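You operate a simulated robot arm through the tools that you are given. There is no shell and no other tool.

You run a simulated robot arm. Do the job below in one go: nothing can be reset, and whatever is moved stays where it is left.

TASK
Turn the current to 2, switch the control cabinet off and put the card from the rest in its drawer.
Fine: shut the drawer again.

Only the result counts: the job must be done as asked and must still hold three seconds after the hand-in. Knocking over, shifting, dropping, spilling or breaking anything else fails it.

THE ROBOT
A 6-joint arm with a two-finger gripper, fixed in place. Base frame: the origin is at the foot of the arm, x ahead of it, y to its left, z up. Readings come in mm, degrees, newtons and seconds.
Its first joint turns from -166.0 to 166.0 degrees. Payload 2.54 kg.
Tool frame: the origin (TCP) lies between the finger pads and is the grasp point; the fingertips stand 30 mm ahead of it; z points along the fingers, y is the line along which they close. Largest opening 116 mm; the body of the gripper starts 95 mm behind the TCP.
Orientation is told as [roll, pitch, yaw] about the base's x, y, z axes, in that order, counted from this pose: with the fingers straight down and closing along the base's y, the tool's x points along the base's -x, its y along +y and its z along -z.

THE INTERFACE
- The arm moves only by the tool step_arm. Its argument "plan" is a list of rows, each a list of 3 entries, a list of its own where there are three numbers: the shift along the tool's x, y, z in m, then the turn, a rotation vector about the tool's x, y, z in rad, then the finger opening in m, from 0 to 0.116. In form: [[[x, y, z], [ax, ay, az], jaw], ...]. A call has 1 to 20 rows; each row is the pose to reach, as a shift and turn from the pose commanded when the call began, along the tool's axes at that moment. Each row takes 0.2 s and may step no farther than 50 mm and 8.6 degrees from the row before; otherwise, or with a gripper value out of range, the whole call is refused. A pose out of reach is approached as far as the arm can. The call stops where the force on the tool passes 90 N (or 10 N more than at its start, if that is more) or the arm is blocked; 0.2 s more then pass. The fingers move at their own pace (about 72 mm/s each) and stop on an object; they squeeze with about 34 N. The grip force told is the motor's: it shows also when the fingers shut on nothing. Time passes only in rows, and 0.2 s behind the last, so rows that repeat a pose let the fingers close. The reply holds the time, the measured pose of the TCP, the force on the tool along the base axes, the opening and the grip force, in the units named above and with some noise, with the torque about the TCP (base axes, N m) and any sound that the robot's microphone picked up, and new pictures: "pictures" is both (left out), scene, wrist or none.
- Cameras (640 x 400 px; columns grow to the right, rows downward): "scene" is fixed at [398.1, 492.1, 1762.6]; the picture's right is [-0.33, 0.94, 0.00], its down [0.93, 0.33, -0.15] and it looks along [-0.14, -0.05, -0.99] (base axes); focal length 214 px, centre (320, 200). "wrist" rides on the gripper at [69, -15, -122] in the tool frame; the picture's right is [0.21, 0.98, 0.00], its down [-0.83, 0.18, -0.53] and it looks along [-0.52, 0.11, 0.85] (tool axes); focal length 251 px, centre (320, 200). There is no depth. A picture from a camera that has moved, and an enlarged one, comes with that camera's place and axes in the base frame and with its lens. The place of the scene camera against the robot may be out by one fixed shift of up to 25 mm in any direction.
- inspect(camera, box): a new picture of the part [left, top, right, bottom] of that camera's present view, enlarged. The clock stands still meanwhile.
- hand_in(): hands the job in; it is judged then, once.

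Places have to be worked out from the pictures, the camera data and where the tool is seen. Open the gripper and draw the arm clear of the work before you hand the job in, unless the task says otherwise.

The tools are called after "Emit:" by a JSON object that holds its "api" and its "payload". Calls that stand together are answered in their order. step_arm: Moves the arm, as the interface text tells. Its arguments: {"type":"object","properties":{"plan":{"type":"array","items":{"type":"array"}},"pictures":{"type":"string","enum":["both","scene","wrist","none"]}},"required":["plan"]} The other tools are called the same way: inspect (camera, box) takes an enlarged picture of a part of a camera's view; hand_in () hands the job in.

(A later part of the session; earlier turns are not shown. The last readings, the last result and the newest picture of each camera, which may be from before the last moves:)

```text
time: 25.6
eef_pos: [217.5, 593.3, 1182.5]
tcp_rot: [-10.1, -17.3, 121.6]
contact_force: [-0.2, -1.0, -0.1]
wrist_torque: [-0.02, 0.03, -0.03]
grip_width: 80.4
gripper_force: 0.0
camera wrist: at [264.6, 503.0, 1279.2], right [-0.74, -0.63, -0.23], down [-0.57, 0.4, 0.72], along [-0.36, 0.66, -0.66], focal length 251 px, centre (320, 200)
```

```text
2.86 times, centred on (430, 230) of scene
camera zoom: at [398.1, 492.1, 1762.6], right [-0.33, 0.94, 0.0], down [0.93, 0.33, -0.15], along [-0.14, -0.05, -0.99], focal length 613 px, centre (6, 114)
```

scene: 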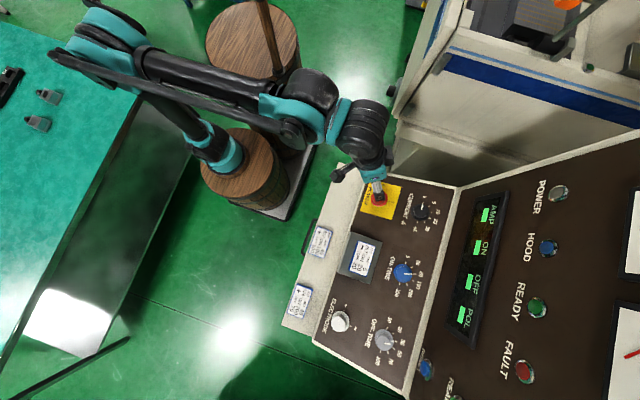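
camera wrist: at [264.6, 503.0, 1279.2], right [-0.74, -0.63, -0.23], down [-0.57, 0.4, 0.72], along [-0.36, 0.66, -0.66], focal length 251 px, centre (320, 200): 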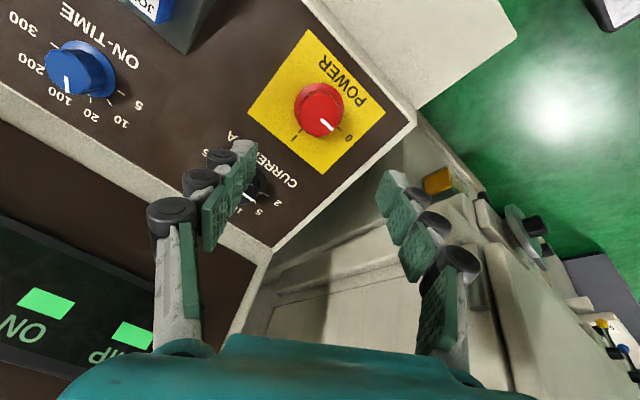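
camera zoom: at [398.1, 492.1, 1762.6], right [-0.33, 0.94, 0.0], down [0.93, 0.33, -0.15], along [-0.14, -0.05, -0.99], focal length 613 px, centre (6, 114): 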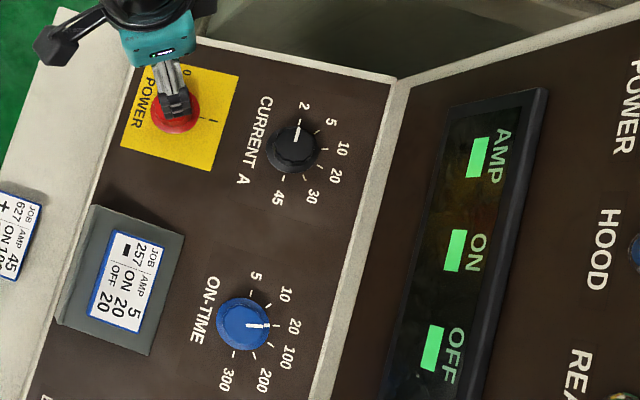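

Power sits at 0 and the lamp is out. Now the drawer: I move back in front of the console above the handle, unwinding the wrist to yaw 0, to view the handle.

Emit:
{"api": "step_arm", "payload": {"plan": [[[0.0248, -0.0016, 0.0054], [0, 0, 0.1396], 0.08], [[0.0496, -0.0033, 0.0109], [0, 0, 0.2793], 0.08], [[0.0744, -0.0049, 0.0163], [0, 0, 0.4189], 0.08], [[0.0992, -0.0066, 0.0217], [0, 0, 0.5585], 0.08], [[0.124, -0.0082, 0.0272], [0, 0, 0.6981], 0.08], [[0.1488, -0.0099, 0.0326], [0, 0, 0.8378], 0.08], [[0.1736, -0.0115, 0.038], [0, 0, 0.9774], 0.08], [[0.1985, -0.0132, 0.0435], [0, 0, 1.117], 0.08], [[0.2233, -0.0148, 0.0489], [0, 0, 1.2566], 0.08], [[0.2481, -0.0165, 0.0543], [0, 0, 1.3963], 0.08], [[0.2729, -0.0181, 0.0598], [0, 0, 1.5359], 0.08], [[0.2977, -0.0198, 0.0652], [0, 0, 1.6755], 0.08], [[0.3225, -0.0214, 0.0706], [0, 0, 1.8151], 0.08], [[0.3473, -0.0231, 0.0761], [0, 0, 1.9548], 0.08], [[0.3721, -0.0247, 0.0815], [0, 0, 2.0944], 0.08]]}}

Emit:
{"api": "inspect", "payload": {"camera": "wrist", "box": [240, 20, 480, 220]}}

```text
time: 28.8
eef_pos: [426.4, 326.8, 999.9]
tcp_rot: [19.9, 0.2, -0.2]
contact_force: [-0.2, 0.5, -0.2]
wrist_torque: [0.02, -0.01, -0.01]
grip_width: 80.0
gripper_force: 0.0
camera wrist: at [357.2, 271.0, 1108.7], right [-0.21, 0.92, 0.33], down [0.83, -0.01, 0.56], along [0.52, 0.4, -0.76], focal length 251 px, centre (320, 200)
```

scene: 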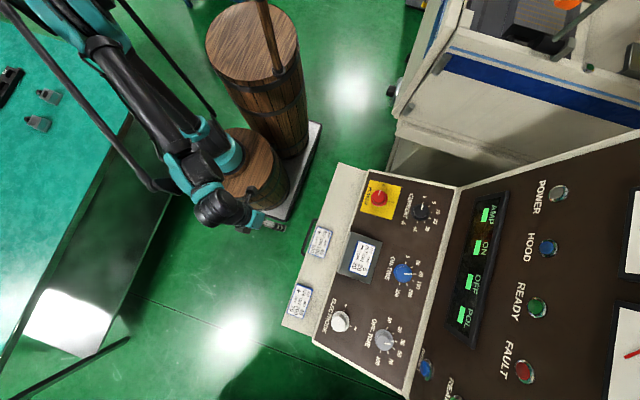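
wrist: 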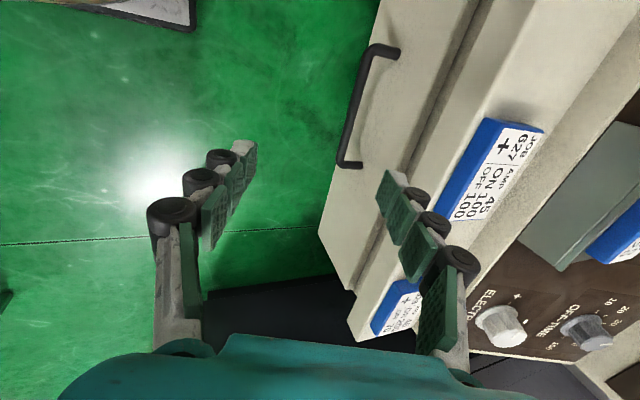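

```text
2.00 times, centred on (360, 120) of wrist
camera zoom: at [357.2, 271.0, 1108.7], right [-0.21, 0.92, 0.33], down [0.83, -0.01, 0.56], along [0.52, 0.4, -0.76], focal length 503 px, centre (240, 360)
```

zoom: 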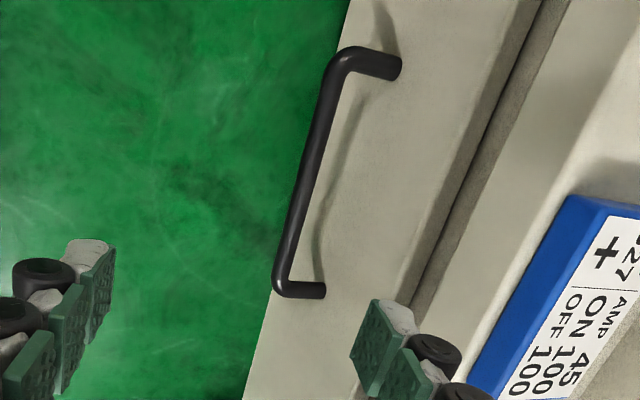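

The bar appears centred near (425, 447, 797) with the drawer front at y≈490. I go to a 100 mm standoff with the tool tilted 45° and the jaws at 40 mm, and re-measure.

Emit:
{"api": "step_arm", "payload": {"plan": [[[0.0004, 0, 0.035], [-0.1091, 0, 0], 0.06], [[0.0007, 0.0001, 0.07], [-0.2182, 0, 0], 0.04], [[0.001, 0.0002, 0.105], [-0.3272, 0, 0], 0.04], [[0.0014, 0.0002, 0.1405], [-0.4363, 0, 0], 0.04], [[0.0014, 0.0002, 0.1405], [-0.4363, 0, 0], 0.04]]}}

Emit:
{"api": "inspect", "payload": {"camera": "wrist", "box": [230, 20, 430, 220]}}

```text
time: 30.0
eef_pos: [425.1, 375.5, 867.0]
tcp_rot: [45.0, 0.2, 0.0]
contact_force: [0.5, 0.1, 1.4]
wrist_torque: [0.04, 0.01, 0.01]
grip_width: 40.0
gripper_force: 0.1
camera wrist: at [356.1, 278.6, 941.9], right [-0.21, 0.69, 0.69], down [0.83, -0.25, 0.5], along [0.52, 0.68, -0.52], focal length 251 px, centre (320, 200)
```

scene: 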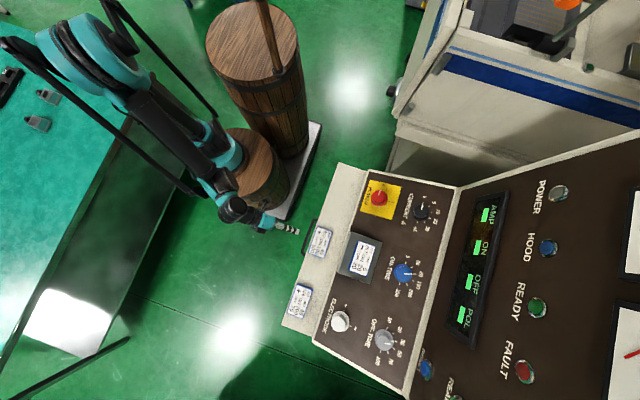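
wrist: 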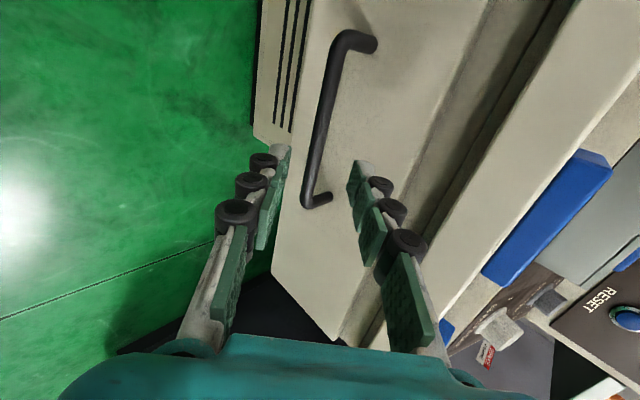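

```text
2.00 times, centred on (330, 120) of wrist
camera zoom: at [356.1, 278.6, 941.9], right [-0.21, 0.69, 0.69], down [0.83, -0.25, 0.5], along [0.52, 0.68, -0.52], focal length 503 px, centre (300, 360)
```

zoom: 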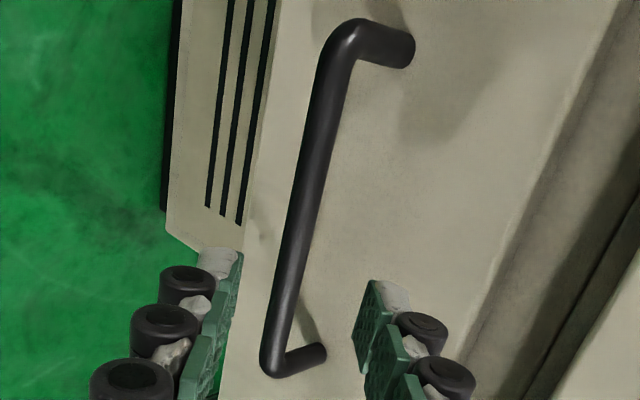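

The bar lies about 2 mm off the tool axis and roughly 100 mm ahead, centred in x. I advance 85 mm and close on it.

Emit:
{"api": "step_arm", "payload": {"plan": [[[0.001, -0.002, 0.025], [0, 0, 0], 0.04], [[0.001, -0.002, 0.045], [0, 0, 0], 0.04], [[0.001, -0.002, 0.06], [0, 0, 0], 0.04], [[0.001, -0.002, 0.07], [0, 0, 0], 0.04], [[0.001, -0.002, 0.08], [0, 0, 0], 0.04], [[0.001, -0.002, 0.085], [0, 0, 0], 0.04]], "pictures": "wrist"}}

Emit:
{"api": "inspect", "payload": {"camera": "wrist", "box": [230, 80, 430, 280]}}

```text
time: 31.4
eef_pos: [422.7, 434.8, 805.8]
tcp_rot: [45.0, 0.2, 0.0]
contact_force: [0.3, 0.4, -0.5]
wrist_torque: [-0.02, 0.01, 0.01]
grip_width: 40.3
gripper_force: 0.0
camera wrist: at [352.8, 337.8, 881.2], right [-0.21, 0.69, 0.69], down [0.83, -0.25, 0.5], along [0.52, 0.68, -0.52], focal length 251 px, centre (320, 200)
```

wrist: 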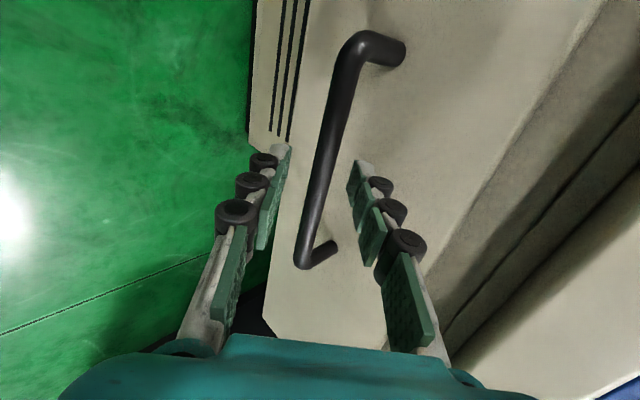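

```text
2.00 times, centred on (330, 180) of wrist
camera zoom: at [352.8, 337.8, 881.2], right [-0.21, 0.69, 0.69], down [0.83, -0.25, 0.5], along [0.52, 0.68, -0.52], focal length 503 px, centre (300, 240)
```

zoom: 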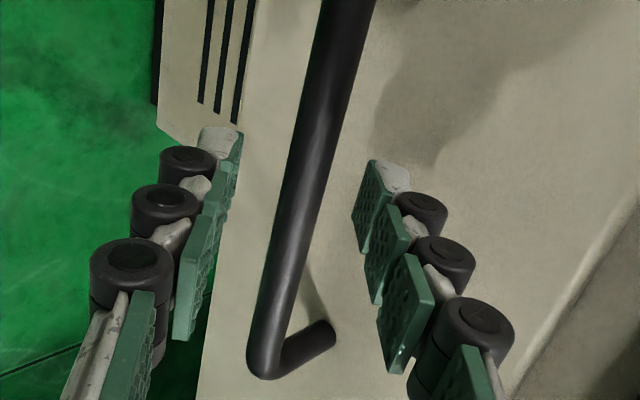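

The bar is between the fingers, about 17 mm ahead of the TCP and 3–4 mm off in y. I nudge over and close.

Emit:
{"api": "step_arm", "payload": {"plan": [[[0, 0.003, 0.002], [0, 0, 0], 0.04], [[0, 0.003, 0.002], [0, 0, 0], 0.02], [[0, 0.003, 0.002], [0, 0, 0], 0.003], [[0, 0.003, 0.002], [0, 0, 0], 0.003]], "pictures": "wrist"}}

```text
time: 32.4
eef_pos: [422.2, 436.9, 806.9]
tcp_rot: [44.9, 0.2, 0.0]
contact_force: [-1.7, -11.6, -25.6]
wrist_torque: [-0.59, -0.42, -0.02]
grip_width: 13.1
gripper_force: 39.8
camera wrist: at [353.2, 340.7, 881.7], right [-0.21, 0.69, 0.69], down [0.83, -0.25, 0.5], along [0.52, 0.68, -0.52], focal length 251 px, centre (320, 200)
```

wrist: 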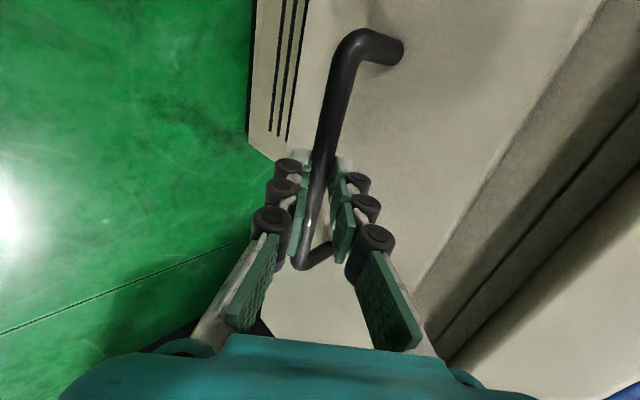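

The handle is gripped (13 mm). I relieve the side load and start pulling toward −y by 60 mm.

Emit:
{"api": "step_arm", "payload": {"plan": [[[0, -0.002, 0], [0, 0, 0], 0.003], [[0, -0.0091, -0.0071], [0, 0, 0], 0.003], [[0, -0.0161, -0.0141], [0, 0, 0], 0.003], [[0, -0.0232, -0.0212], [0, 0, 0], 0.003], [[0, -0.0303, -0.0283], [0, 0, 0], 0.003], [[0, -0.0374, -0.0354], [0, 0, 0], 0.003], [[0, -0.0444, -0.0424], [0, 0, 0], 0.003]]}}

```text
time: 34.0
eef_pos: [422.2, 376.7, 805.6]
tcp_rot: [44.9, 0.2, 0.0]
contact_force: [-4.8, 0.2, -2.9]
wrist_torque: [-0.07, -0.45, -0.03]
grip_width: 13.1
gripper_force: 39.9
camera wrist: at [353.2, 279.1, 881.7], right [-0.21, 0.69, 0.69], down [0.83, -0.25, 0.5], along [0.52, 0.68, -0.52], focal length 251 px, centre (320, 200)
```

scene: 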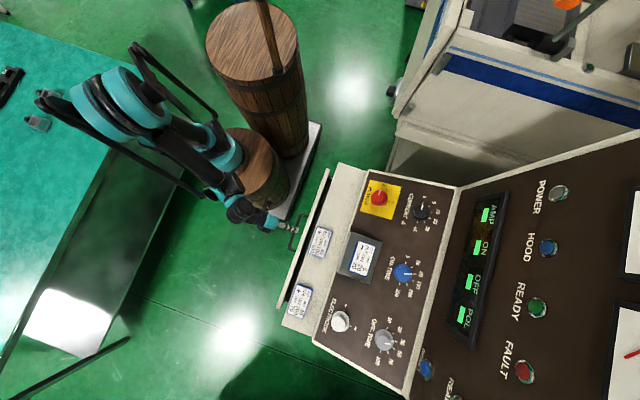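
wrist: 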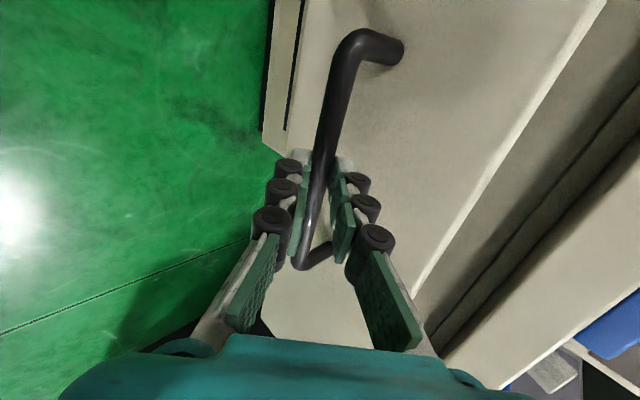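

The drawer slides with low force. I pull another 80 mm.

Emit:
{"api": "step_arm", "payload": {"plan": [[[0, -0.0071, -0.0071], [0, 0, 0], 0.003], [[0, -0.0141, -0.0141], [0, 0, 0], 0.003], [[0, -0.0212, -0.0212], [0, 0, 0], 0.003], [[0, -0.0283, -0.0283], [0, 0, 0], 0.003], [[0, -0.0354, -0.0354], [0, 0, 0], 0.003], [[0, -0.0424, -0.0424], [0, 0, 0], 0.003], [[0, -0.0495, -0.0495], [0, 0, 0], 0.003], [[0, -0.0566, -0.0566], [0, 0, 0], 0.003]]}}

Emit:
{"api": "inspect", "payload": {"camera": "scene", "box": [220, 150, 380, 340]}}

```text
time: 35.8
eef_pos: [423.8, 298.2, 820.0]
tcp_rot: [44.9, 0.1, 0.1]
contact_force: [-0.3, 1.0, 0.3]
wrist_torque: [-0.01, 0.0, -0.08]
grip_width: 2.8
gripper_force: 0.1
out of reach, approached as far as the arm can: row 1, 2, 3, 4, 5, 6, 7, 8
camera wrist: at [355.0, 201.8, 894.8], right [-0.21, 0.69, 0.69], down [0.83, -0.25, 0.5], along [0.52, 0.68, -0.52], focal length 251 px, centre (320, 200)
```

scene: 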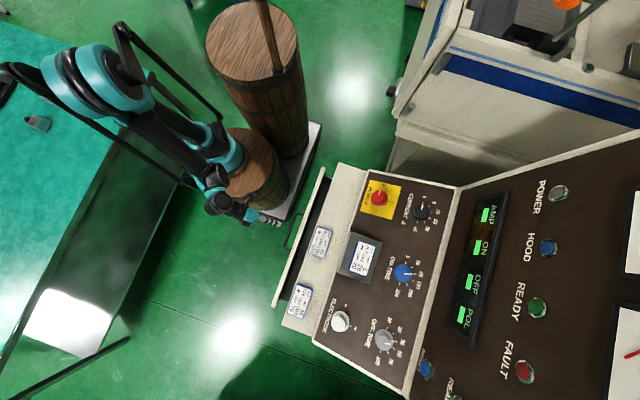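
wrist: 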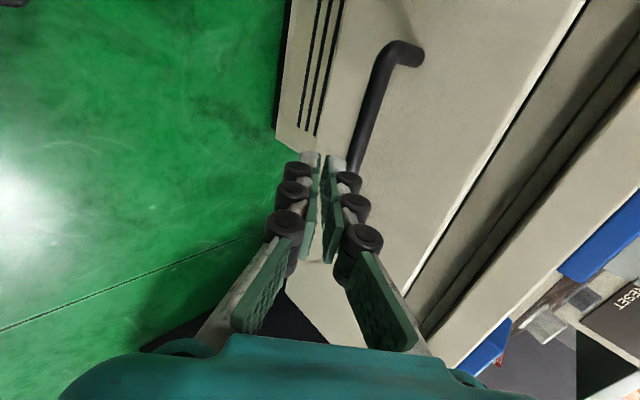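

```text
2.11 times, centred on (300, 245) of scene
camera zoom: at [398.1, 492.1, 1762.6], right [-0.33, 0.94, 0.0], down [0.93, 0.33, -0.15], along [-0.14, -0.05, -0.99], focal length 452 px, centre (362, 105)
```

zoom: 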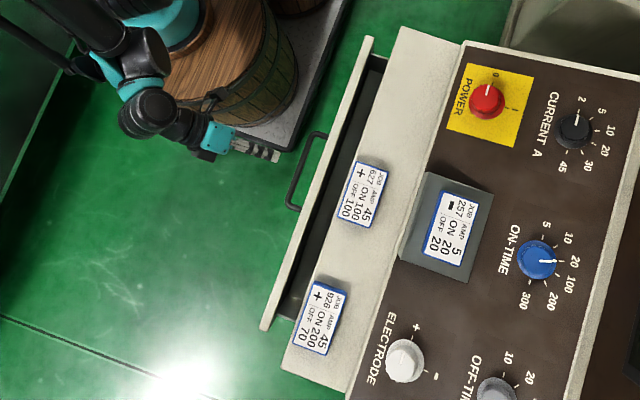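

The 45° pose ran out of reach and the fingers slipped off, leaving the drawer about 90 mm open with the bar near y≈358. I lift, turn the tool vertical, and come back over the bar to pull it the rest of the way.

Emit:
{"api": "step_arm", "payload": {"plan": [[[0, 0.0212, -0.0212], [0, 0, 0], 0.003], [[0, 0.0424, -0.0424], [0.1309, 0, 0], 0.003], [[0, 0.0636, -0.0636], [0.2618, 0, 0], 0.02], [[0, 0.0891, -0.0608], [0.3927, 0, 0], 0.04], [[0, 0.1032, -0.0467], [0.5236, 0, 0], 0.04], [[0, 0.1174, -0.0325], [0.6545, 0, 0], 0.04], [[0, 0.1174, -0.0325], [0.7854, 0, 0], 0.04]]}}

Emit:
{"api": "inspect", "payload": {"camera": "wrist", "box": [220, 0, 480, 220]}}

```text
time: 37.4
eef_pos: [424.5, 359.3, 925.1]
tcp_rot: [-0.1, 0.1, -0.1]
contact_force: [-0.6, -0.8, 0.1]
wrist_torque: [0.03, 0.0, 0.0]
grip_width: 39.9
gripper_force: 0.0
camera wrist: at [356.0, 344.3, 1046.3], right [-0.21, 0.98, 0.0], down [0.83, 0.18, 0.53], along [0.52, 0.11, -0.85], focal length 251 px, centre (320, 200)
```

scene: 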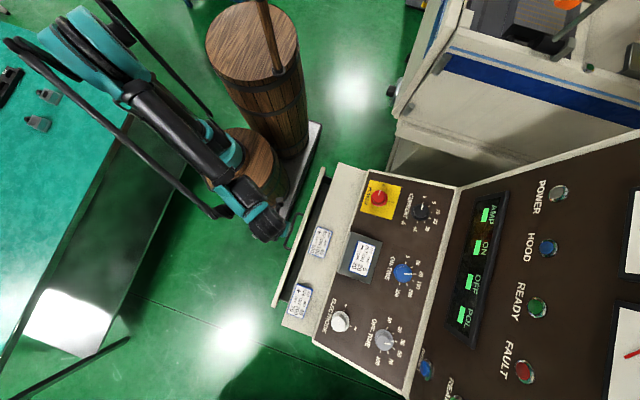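
wrist: 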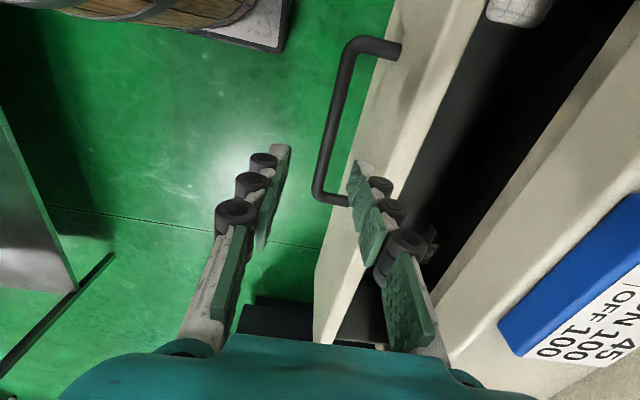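

```text
1.82 times, centred on (350, 110) of wrist
camera zoom: at [356.0, 344.3, 1046.3], right [-0.21, 0.98, 0.0], down [0.83, 0.18, 0.53], along [0.52, 0.11, -0.85], focal length 457 px, centre (266, 364)
```

zoom: 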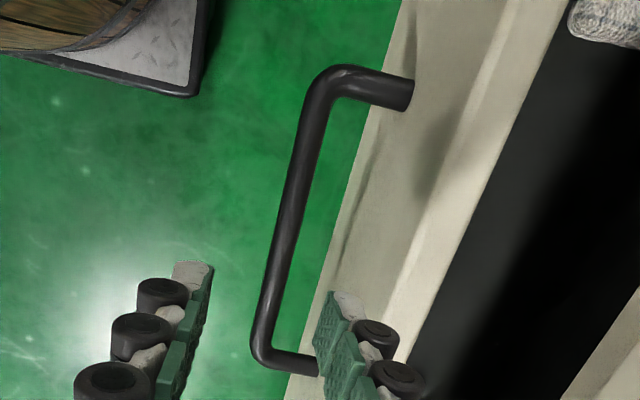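

The bar now appears at y≈369, z≈800, about 9 mm off the tool axis in +y. I descend over it vertically and grip.

Emit:
{"api": "step_arm", "payload": {"plan": [[[0, 0.005, 0.03], [0, 0, 0], 0.038], [[0, 0.0095, 0.06], [0, 0, 0], 0.038], [[0, 0.0095, 0.08], [0, 0, 0], 0.038], [[0, 0.0095, 0.095], [0, 0, 0], 0.038], [[0, 0.0095, 0.105], [0, 0, 0], 0.038], [[0, 0.0095, 0.111], [0, 0, 0], 0.038]], "pictures": "wrist"}}

Emit:
{"api": "inspect", "payload": {"camera": "wrist", "box": [240, 80, 420, 260]}}

```text
time: 38.8
eef_pos: [425.1, 369.0, 813.3]
tcp_rot: [0.0, 0.1, 0.1]
contact_force: [-0.4, -1.2, 0.0]
wrist_torque: [0.01, -0.01, -0.02]
grip_width: 38.1
gripper_force: 0.1
camera wrist: at [355.7, 353.4, 935.5], right [-0.21, 0.98, 0.0], down [0.83, 0.18, 0.53], along [0.52, 0.11, -0.85], focal length 251 px, centre (320, 200)
```

wrist: 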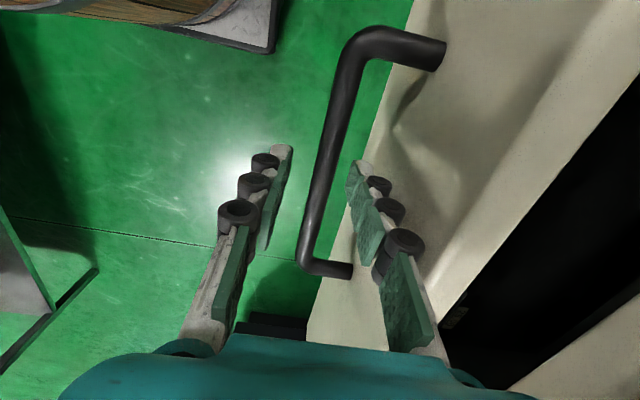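

```text
2.22 times, centred on (330, 170) of wrist
camera zoom: at [355.7, 353.4, 935.5], right [-0.21, 0.98, 0.0], down [0.83, 0.18, 0.53], along [0.52, 0.11, -0.85], focal length 559 px, centre (298, 267)
```

zoom: 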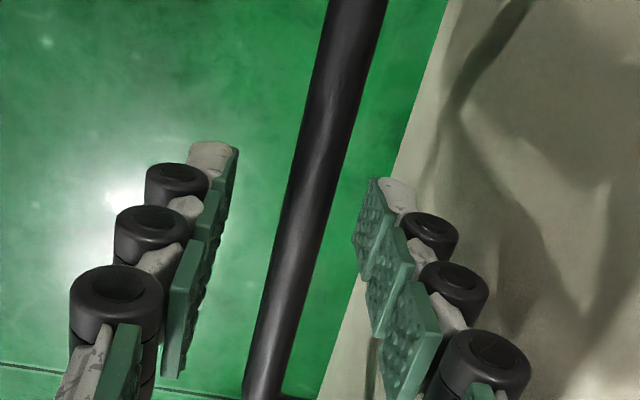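

The bar is well between the fingers, so I close on it and pull straight toward −y by about 110 mm.

Emit:
{"api": "step_arm", "payload": {"plan": [[[0, 0, 0], [0, 0, 0], 0.02], [[0, 0, 0], [0, 0, 0], 0.003], [[0, 0, 0], [0, 0, 0], 0.003], [[0, -0.012, 0], [0, 0, 0], 0.003], [[0, -0.024, 0], [0, 0, 0], 0.003], [[0, -0.036, 0], [0, 0, 0], 0.003], [[0, -0.048, 0], [0, 0, 0], 0.003], [[0, -0.06, 0], [0, 0, 0], 0.003], [[0, -0.072, 0], [0, 0, 0], 0.003], [[0, -0.084, 0], [0, 0, 0], 0.003], [[0, -0.096, 0], [0, 0, 0], 0.003], [[0, -0.108, 0], [0, 0, 0], 0.003]]}}

Emit:
{"api": "inspect", "payload": {"camera": "scene", "box": [200, 150, 380, 340]}}

```text
time: 41.4
eef_pos: [425.1, 260.9, 813.9]
tcp_rot: [0.0, 0.0, 0.0]
contact_force: [-2.1, -1.0, 25.2]
wrist_torque: [-0.08, -0.1, 0.34]
grip_width: 13.0
gripper_force: 39.5
camera wrist: at [355.6, 245.7, 935.0], right [-0.21, 0.98, 0.0], down [0.83, 0.18, 0.53], along [0.52, 0.11, -0.85], focal length 251 px, centre (320, 200)
```

scene: 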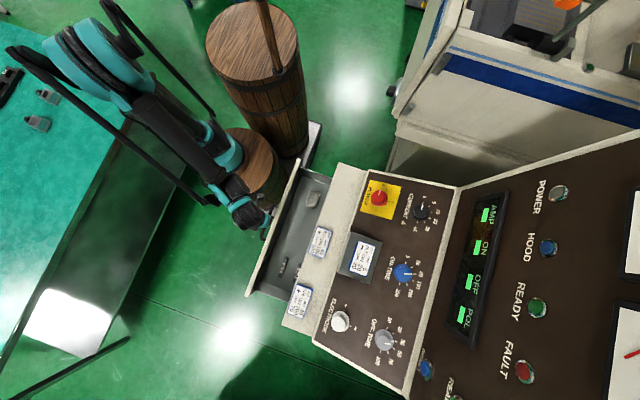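
wrist: 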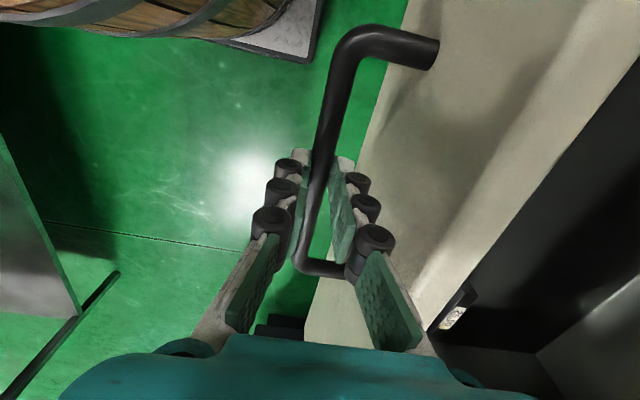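

```text
2.11 times, centred on (290, 245) of scene
camera zoom: at [398.1, 492.1, 1762.6], right [-0.33, 0.94, 0.0], down [0.93, 0.33, -0.15], along [-0.14, -0.05, -0.99], focal length 452 px, centre (383, 105)
```

zoom: 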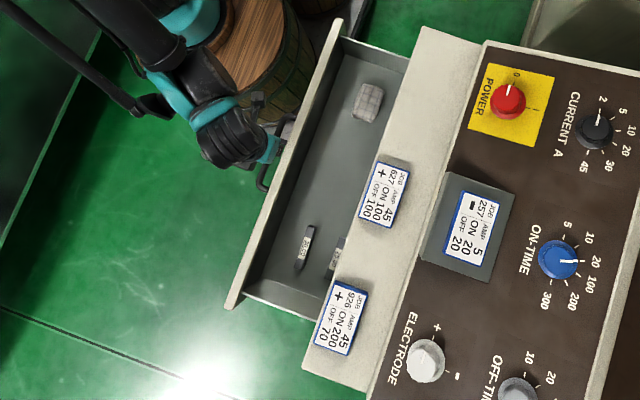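

The drawer is about 190 mm open. Inside I see a grey block at the −x end and two small items near the +x end, and the centre is free. I release the handle and lift straight up.

Emit:
{"api": "step_arm", "payload": {"plan": [[[0, 0, 0], [0, 0, 0], 0.025], [[0, 0, 0], [0, 0, 0], 0.036], [[0, 0, 0], [0, 0, 0], 0.036], [[0, 0, -0.03], [0, 0, 0], 0.036], [[0, 0, -0.06], [0, 0, 0], 0.036], [[0, 0, -0.1], [0, 0, 0], 0.036], [[0, 0, -0.15], [0, 0, 0], 0.036], [[0, 0, -0.2], [0, 0, 0], 0.036], [[0, 0, -0.25], [0, 0, 0], 0.036]]}}

Emit:
{"api": "inspect", "payload": {"camera": "scene", "box": [220, 150, 360, 320]}}

```text
time: 43.4
eef_pos: [425.4, 262.1, 1063.8]
tcp_rot: [0.1, 0.2, 0.0]
contact_force: [0.1, -0.8, -0.2]
wrist_torque: [-0.01, -0.01, -0.03]
grip_width: 35.9
gripper_force: 0.1
camera wrist: at [355.8, 246.6, 1185.5], right [-0.21, 0.98, 0.0], down [0.83, 0.18, 0.53], along [0.52, 0.11, -0.85], focal length 251 px, centre (320, 200)
```

scene: 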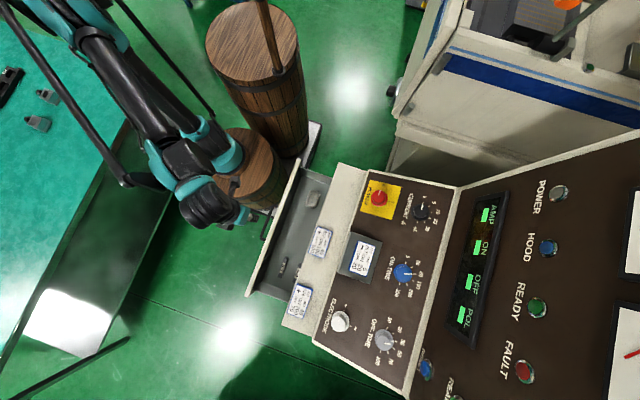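
wrist: 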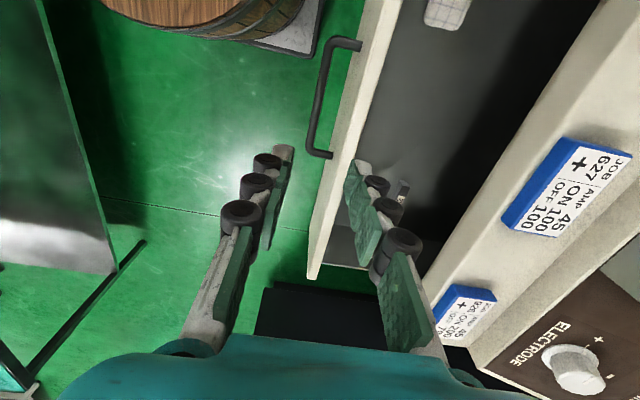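

```text
2.35 times, centred on (290, 235) of scene
camera zoom: at [398.1, 492.1, 1762.6], right [-0.33, 0.94, 0.0], down [0.93, 0.33, -0.15], along [-0.14, -0.05, -0.99], focal length 505 px, centre (391, 118)
```

zoom: 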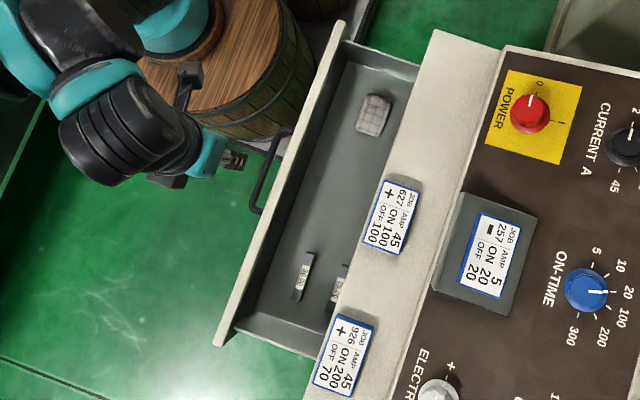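

I move up and over the opened drawer to look down into it and get the floor height and the free area.

Emit:
{"api": "step_arm", "payload": {"plan": [[[0, 0.03, -0.01], [0, 0, 0], 0.06], [[0, 0.06, -0.02], [0, 0, 0], 0.08], [[0, 0.09, -0.03], [0, 0, 0], 0.116], [[0, 0.123, -0.036], [0, 0, 0], 0.116]]}}

Emit:
{"api": "inspect", "payload": {"camera": "wrist", "box": [150, 0, 470, 230]}}

Emit:
{"api": "inspect", "payload": {"camera": "scene", "box": [230, 150, 350, 310]}}

```text
time: 44.4
eef_pos: [426.7, 383.1, 1100.2]
tcp_rot: [0.0, 0.1, -0.1]
contact_force: [-1.0, -0.6, 0.5]
wrist_torque: [0.06, -0.03, 0.01]
grip_width: 115.7
gripper_force: 0.1
camera wrist: at [357.3, 368.2, 1221.9], right [-0.21, 0.98, 0.0], down [0.83, 0.18, 0.53], along [0.52, 0.11, -0.85], focal length 251 px, centre (320, 200)
```

scene: 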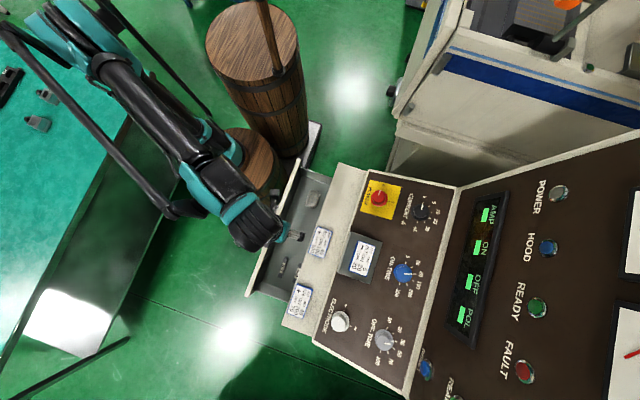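
wrist: 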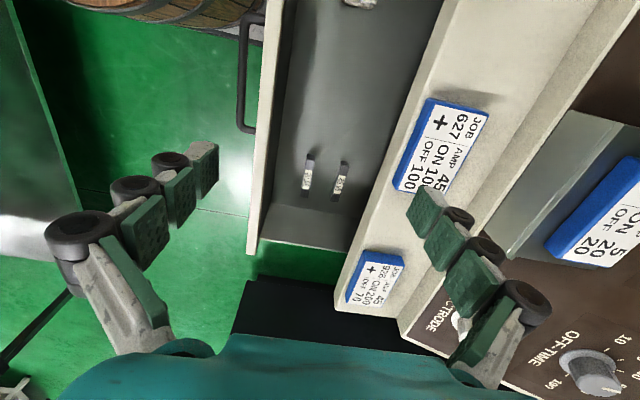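

```text
1.74 times, centred on (310, 115) of wrist
camera zoom: at [357.3, 368.2, 1221.9], right [-0.21, 0.98, 0.0], down [0.83, 0.18, 0.53], along [0.52, 0.11, -0.85], focal length 437 px, centre (337, 348)
```

zoom: 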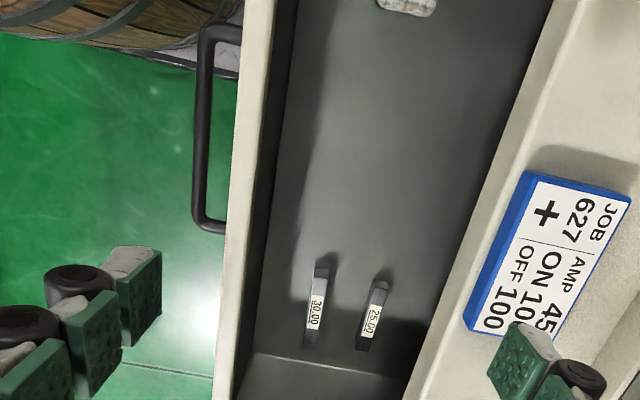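

```text
2.50 times, centred on (290, 230) of scene
camera zoom: at [398.1, 492.1, 1762.6], right [-0.33, 0.94, 0.0], down [0.93, 0.33, -0.15], along [-0.14, -0.05, -0.99], focal length 536 px, centre (395, 125)
```

zoom: 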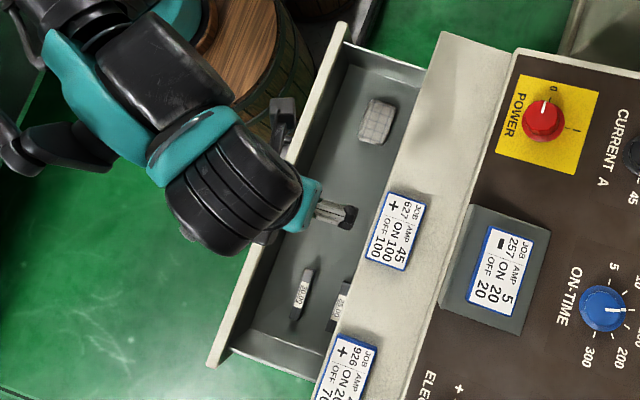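

The drawer holds gauge blocks "30.00" and "25.00" at the +x end and a grey block at the −x end, with the middle around x≈425, y≈388 free. The floor is roughly at z≈735–745. Next I hover over the card on the rest.

Emit:
{"api": "step_arm", "payload": {"plan": [[[0, 0.02, -0.03], [0, 0, 0], 0.116], [[-0.001, 0.06, -0.055], [0, 0, 0], 0.1], [[-0.001, 0.105, -0.06], [0, 0, 0], 0.09], [[-0.002, 0.15, -0.06], [0, 0, 0], 0.085], [[-0.002, 0.195, -0.06], [0, 0, 0], 0.085], [[-0.003, 0.235, -0.06], [0, 0, 0], 0.085], [[-0.003, 0.266, -0.06], [0, 0, 0], 0.085]]}}

Emit:
{"api": "inspect", "payload": {"camera": "wrist", "box": [220, 20, 440, 220]}}

```text
time: 46.0
eef_pos: [429.1, 651.8, 1160.4]
tcp_rot: [0.0, 0.1, -0.1]
contact_force: [-0.3, -0.4, 0.7]
wrist_torque: [0.08, -0.03, 0.03]
grip_width: 85.2
gripper_force: 0.2
camera wrist: at [359.7, 636.0, 1281.2], right [-0.21, 0.98, 0.0], down [0.83, 0.18, 0.53], along [0.52, 0.11, -0.85], focal length 251 px, centre (320, 200)
```

scene: 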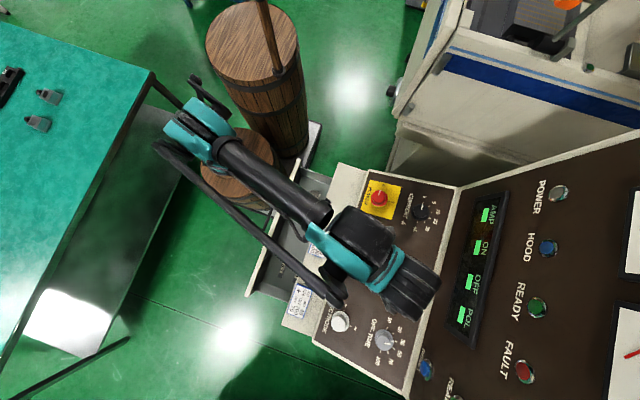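
wrist: 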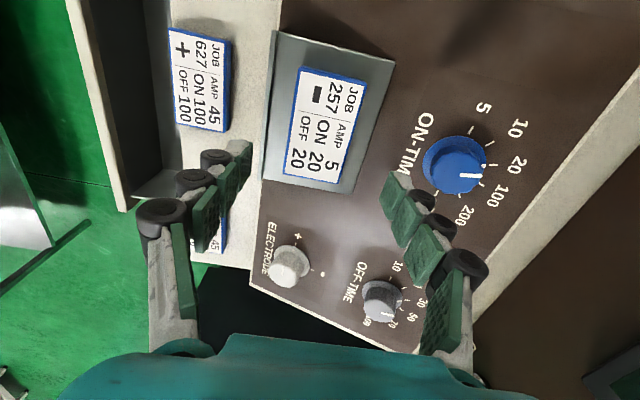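

```text
2.00 times, centred on (330, 120) of wrist
camera zoom: at [359.7, 636.0, 1281.2], right [-0.21, 0.98, 0.0], down [0.83, 0.18, 0.53], along [0.52, 0.11, -0.85], focal length 503 px, centre (300, 360)
```

zoom: 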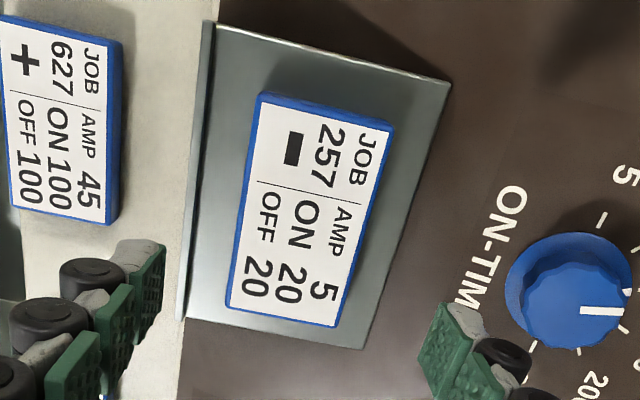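

The card is centred under the tool within 1 mm (97 × 55 mm, aligned). I descend with a 72 mm opening so the fingertips end just above the rest's top (TCP z≈1072).

Emit:
{"api": "step_arm", "payload": {"plan": [[[0, 0, 0.03], [0, 0, 0], 0.072], [[0, 0, 0.055], [0, 0, 0], 0.072], [[0, 0, 0.07], [0, 0, 0], 0.072], [[0, 0, 0.08], [0, 0, 0], 0.072], [[0, 0, 0.088], [0, 0, 0], 0.072]], "pictures": "wrist"}}

Emit:
{"api": "inspect", "payload": {"camera": "wrist", "box": [220, 80, 440, 280]}}

```text
time: 47.2
eef_pos: [428.2, 650.9, 1071.4]
tcp_rot: [0.0, 0.1, 0.0]
contact_force: [-0.3, 1.2, -0.1]
wrist_torque: [0.0, -0.01, -0.01]
grip_width: 72.0
gripper_force: 0.0
camera wrist: at [359.5, 634.9, 1192.9], right [-0.21, 0.98, 0.0], down [0.83, 0.18, 0.53], along [0.52, 0.11, -0.85], focal length 251 px, centre (320, 200)
```

wrist: 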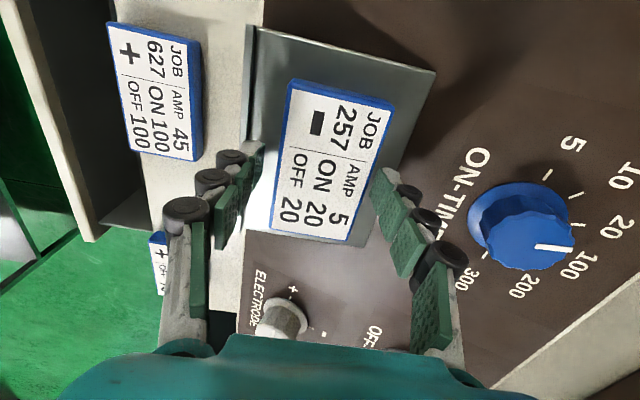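

```text
2.00 times, centred on (330, 180) of wrist
camera zoom: at [359.5, 634.9, 1192.9], right [-0.21, 0.98, 0.0], down [0.83, 0.18, 0.53], along [0.52, 0.11, -0.85], focal length 503 px, centre (300, 240)
```

zoom: 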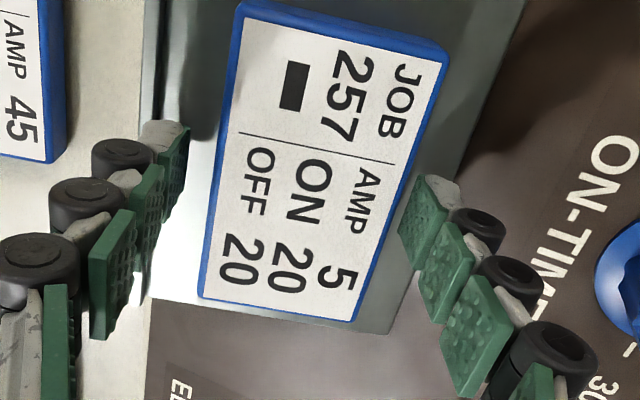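

The fingertips sit on both sides of the card at its middle. I close the grip.

Emit:
{"api": "step_arm", "payload": {"plan": [[[0, 0, 0], [0, 0, 0], 0.055], [[0, 0, 0], [0, 0, 0], 0.04], [[0, 0, 0], [0, 0, 0], 0.04]], "pictures": "wrist"}}

```text
time: 48.0
eef_pos: [429.2, 650.4, 1072.1]
tcp_rot: [0.0, 0.1, 0.2]
contact_force: [-0.5, -0.6, 0.8]
wrist_torque: [-0.06, 0.05, -0.01]
grip_width: 59.0
gripper_force: 34.0
camera wrist: at [359.5, 634.9, 1193.1], right [-0.21, 0.98, 0.0], down [0.83, 0.18, 0.53], along [0.52, 0.11, -0.85], focal length 251 px, centre (320, 200)
```

wrist: 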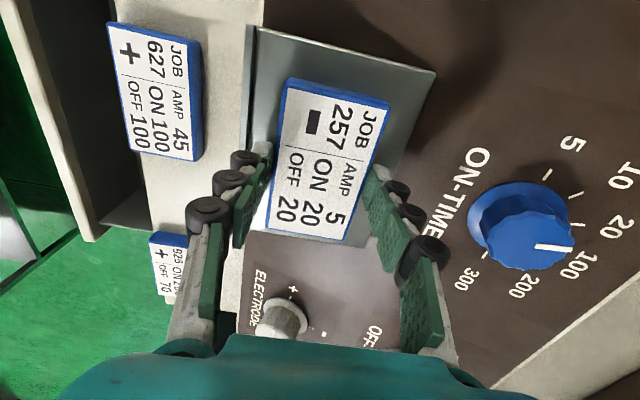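

The fingers stopped at 59 mm with 34 N, so they are on the card. I lift slowly and check that it comes along.

Emit:
{"api": "step_arm", "payload": {"plan": [[[0, 0, -0.005], [0, 0, 0], 0.04], [[0, 0, -0.015], [0, 0, 0], 0.04], [[0, 0, -0.03], [0, 0, 0], 0.04], [[0, 0, -0.05], [0, 0, 0], 0.04], [[0, 0, -0.075], [0, 0, 0], 0.04], [[0, 0, -0.09], [0, 0, 0], 0.04]]}}

```text
time: 49.4
eef_pos: [428.7, 650.8, 1162.5]
tcp_rot: [0.0, 0.1, 0.0]
contact_force: [-0.7, 0.5, -1.0]
wrist_torque: [0.0, 0.0, -0.03]
grip_width: 59.0
gripper_force: 33.7
camera wrist: at [359.0, 634.8, 1283.6], right [-0.21, 0.98, 0.0], down [0.83, 0.18, 0.53], along [0.52, 0.11, -0.85], focal length 251 px, centre (320, 200)
```

scene: 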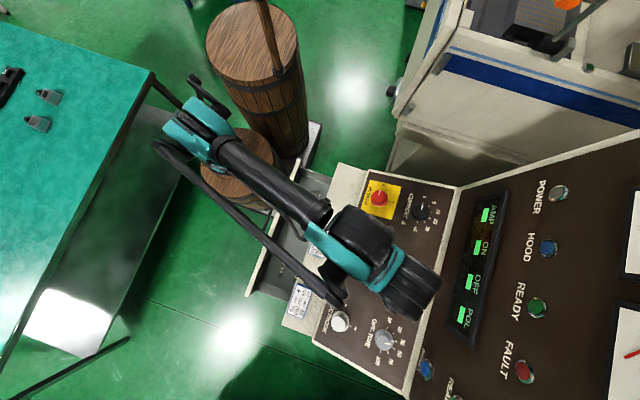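
wrist: 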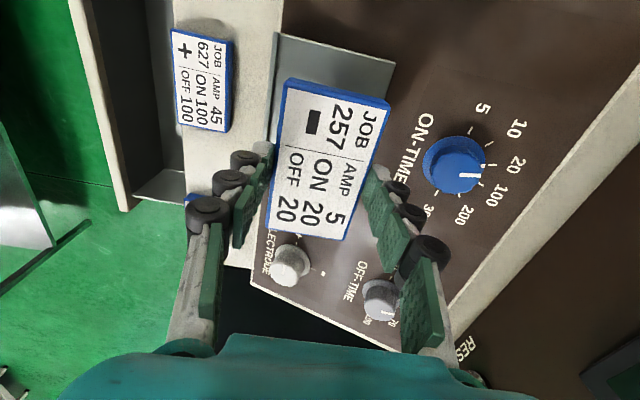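

The card is held level. I carry it over the open drawer to (425, 388) at this height.

Emit:
{"api": "step_arm", "payload": {"plan": [[[0.0005, -0.02, 0], [0, 0, 0], 0.04], [[0.001, -0.055, 0], [0, 0, 0], 0.04], [[0.0015, -0.095, 0], [0, 0, 0], 0.04], [[0.002, -0.135, 0], [0, 0, 0], 0.04], [[0.0025, -0.175, 0], [0, 0, 0], 0.04], [[0.003, -0.215, 0], [0, 0, 0], 0.04], [[0.0035, -0.247, 0], [0, 0, 0], 0.04], [[0.0037, -0.2628, 0], [0, 0, 0], 0.04], [[0.0037, -0.2628, 0.04], [0, 0, 0], 0.04], [[0.0037, -0.2628, 0.08], [0, 0, 0], 0.04], [[0.0037, -0.2628, 0.12], [0, 0, 0], 0.04]]}}

Emit:
{"api": "inspect", "payload": {"camera": "wrist", "box": [200, 0, 520, 230]}}

```text
time: 51.8
eef_pos: [424.7, 387.0, 1043.3]
tcp_rot: [-0.1, 0.1, 0.0]
contact_force: [-0.3, 0.2, -1.2]
wrist_torque: [0.01, 0.02, 0.01]
grip_width: 59.0
gripper_force: 34.2
camera wrist: at [355.0, 371.1, 1164.9], right [-0.21, 0.98, 0.0], down [0.83, 0.18, 0.53], along [0.52, 0.11, -0.85], focal length 251 px, centre (320, 200)
```

scene: 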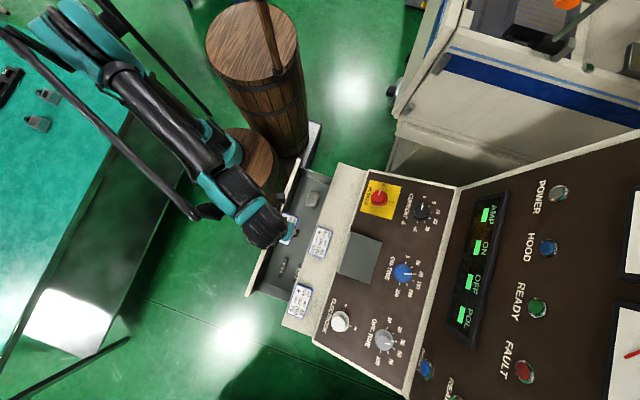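
wrist: 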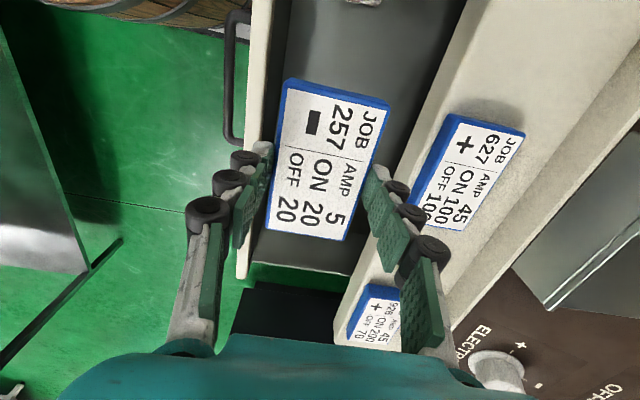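

```text
1.74 times, centred on (360, 115) of wrist
camera zoom: at [355.0, 371.1, 1164.9], right [-0.21, 0.98, 0.0], down [0.83, 0.18, 0.53], along [0.52, 0.11, -0.85], focal length 437 px, centre (250, 348)
```

zoom: 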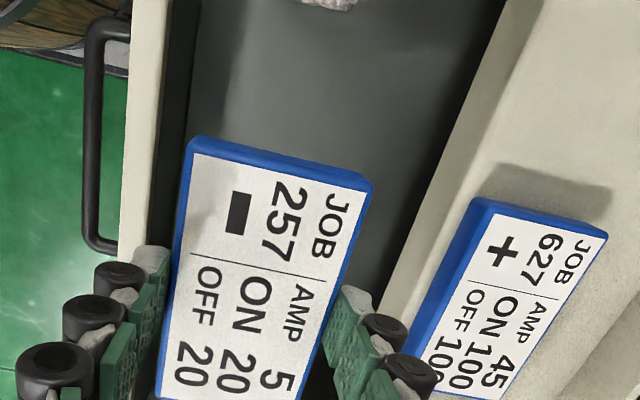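

The path down is clear: the drawer front's inner face is at y≈325 and the ledge edge at y≈465. I lower the card into the drawer to TCP z≈810.

Emit:
{"api": "step_arm", "payload": {"plan": [[[0, 0, 0.04], [0, 0, 0], 0.04], [[0, 0, 0.08], [0, 0, 0], 0.04], [[0, 0, 0.12], [0, 0, 0], 0.04], [[0, 0, 0.16], [0, 0, 0], 0.04], [[0, 0, 0.19], [0, 0, 0], 0.04], [[0, 0, 0.215], [0, 0, 0], 0.04], [[0, 0, 0.233], [0, 0, 0], 0.04]]}}

Emit:
{"api": "inspect", "payload": {"camera": "wrist", "box": [200, 0, 520, 230]}}

```text
time: 53.4
eef_pos: [422.9, 386.6, 809.0]
tcp_rot: [0.0, 0.2, 0.0]
contact_force: [0.3, 0.6, -0.5]
wrist_torque: [-0.03, -0.03, 0.0]
grip_width: 59.0
gripper_force: 34.2
camera wrist: at [353.9, 371.2, 929.8], right [-0.21, 0.98, 0.0], down [0.83, 0.18, 0.53], along [0.52, 0.11, -0.85], focal length 251 px, centre (320, 200)
```

scene: 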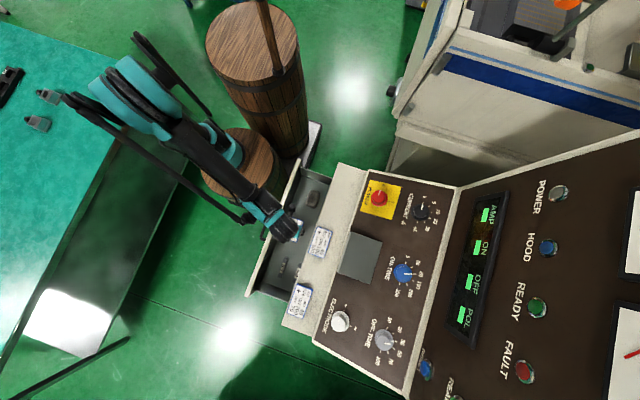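
wrist: 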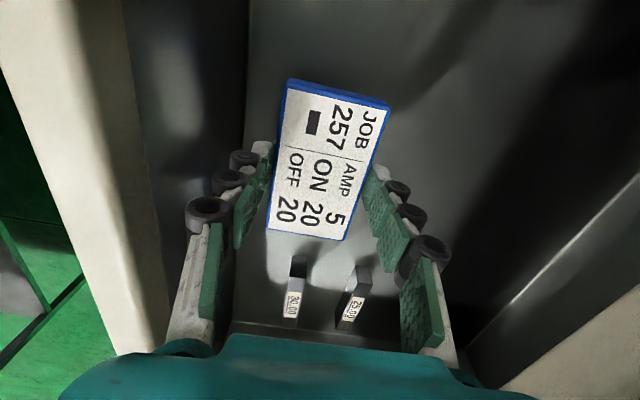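

```text
1.74 times, centred on (360, 115) of wrist
camera zoom: at [353.9, 371.2, 929.8], right [-0.21, 0.98, 0.0], down [0.83, 0.18, 0.53], along [0.52, 0.11, -0.85], focal length 437 px, centre (250, 348)
```

zoom: 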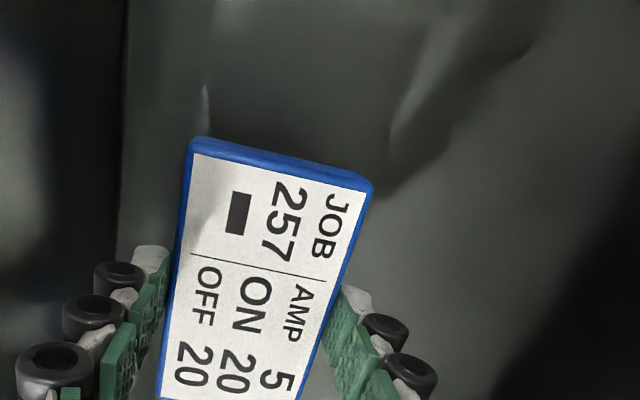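

The gauge blocks' tops are at about z≈760 (x≈583), so the floor is roughly 745 and the card bottom should touch near TCP z≈782. I lower carefully, watching the force.

Emit:
{"api": "step_arm", "payload": {"plan": [[[0, 0, 0.008], [0, 0, 0], 0.04], [[0, 0, 0.016], [0, 0, 0], 0.04], [[0, 0, 0.02], [0, 0, 0], 0.04]], "pictures": "none"}}

```text
time: 54.2
eef_pos: [422.4, 385.8, 789.3]
tcp_rot: [0.0, 0.1, -0.1]
contact_force: [-0.7, -0.3, -0.4]
wrist_torque: [-0.01, 0.03, -0.01]
grip_width: 59.0
gripper_force: 34.4
```

No contact yet, so I go down in small steps.

Emit:
{"api": "step_arm", "payload": {"plan": [[[0, 0, 0.002], [0, 0, 0], 0.04], [[0, 0, 0.004], [0, 0, 0], 0.04], [[0, 0, 0.005], [0, 0, 0], 0.04]], "pictures": "none"}}

```text
time: 55.0
eef_pos: [422.9, 386.7, 786.0]
tcp_rot: [0.0, 0.1, 0.0]
contact_force: [0.7, -0.6, -0.2]
wrist_torque: [0.01, -0.01, -0.01]
grip_width: 59.2
gripper_force: 33.8
```

Emit:
{"api": "step_arm", "payload": {"plan": [[[0, 0, 0.002], [0, 0, 0], 0.04], [[0, 0, 0.004], [0, 0, 0], 0.04], [[0, 0, 0.005], [0, 0, 0], 0.04]], "pictures": "wrist"}}

```text
time: 55.8
eef_pos: [423.7, 385.9, 779.3]
tcp_rot: [0.1, 0.1, 0.0]
contact_force: [0.4, 0.7, -1.8]
wrist_torque: [0.0, 0.0, 0.01]
grip_width: 58.9
gripper_force: 34.2
camera wrist: at [354.6, 370.8, 900.7], right [-0.21, 0.98, 0.0], down [0.83, 0.18, 0.53], along [0.52, 0.11, -0.85], focal length 251 px, centre (320, 200)
```

wrist: 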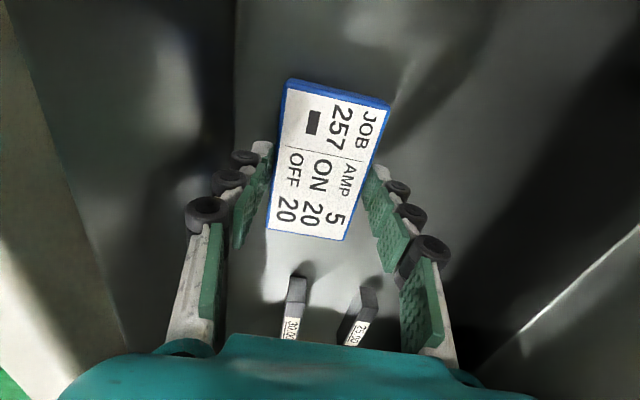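

Still no contact at 779, so I continue in small steps.

Emit:
{"api": "step_arm", "payload": {"plan": [[[0, 0, 0.002], [0, 0, 0], 0.04], [[0, 0, 0.004], [0, 0, 0], 0.04], [[0, 0, 0.006], [0, 0, 0], 0.04]], "pictures": "none"}}

```text
time: 56.6
eef_pos: [424.5, 388.1, 773.4]
tcp_rot: [0.0, 0.0, -0.1]
contact_force: [0.2, 0.0, 0.1]
wrist_torque: [-0.04, 0.0, -0.01]
grip_width: 59.1
gripper_force: 34.1
```

Emit:
{"api": "step_arm", "payload": {"plan": [[[0, 0, 0.002], [0, 0, 0], 0.04], [[0, 0, 0.004], [0, 0, 0], 0.04], [[0, 0, 0.006], [0, 0, 0], 0.04]], "pictures": "wrist"}}

```text
time: 57.4
eef_pos: [422.8, 387.1, 768.4]
tcp_rot: [0.0, 0.0, 0.0]
contact_force: [0.3, -0.4, -1.3]
wrist_torque: [0.0, 0.0, 0.0]
grip_width: 59.2
gripper_force: 34.9
camera wrist: at [353.7, 371.5, 889.0], right [-0.21, 0.98, 0.0], down [0.83, 0.18, 0.53], along [0.52, 0.11, -0.85], focal length 251 px, centre (320, 200)
```

wrist: 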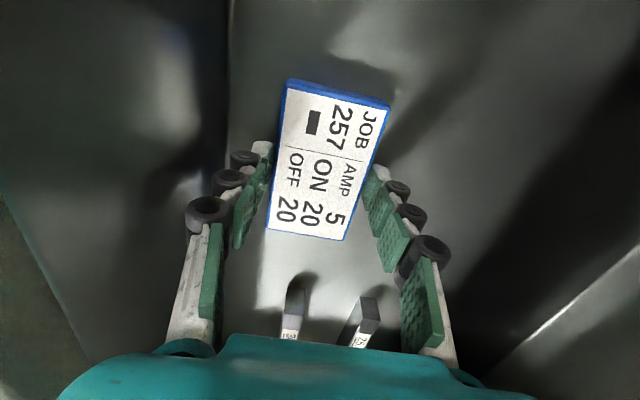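

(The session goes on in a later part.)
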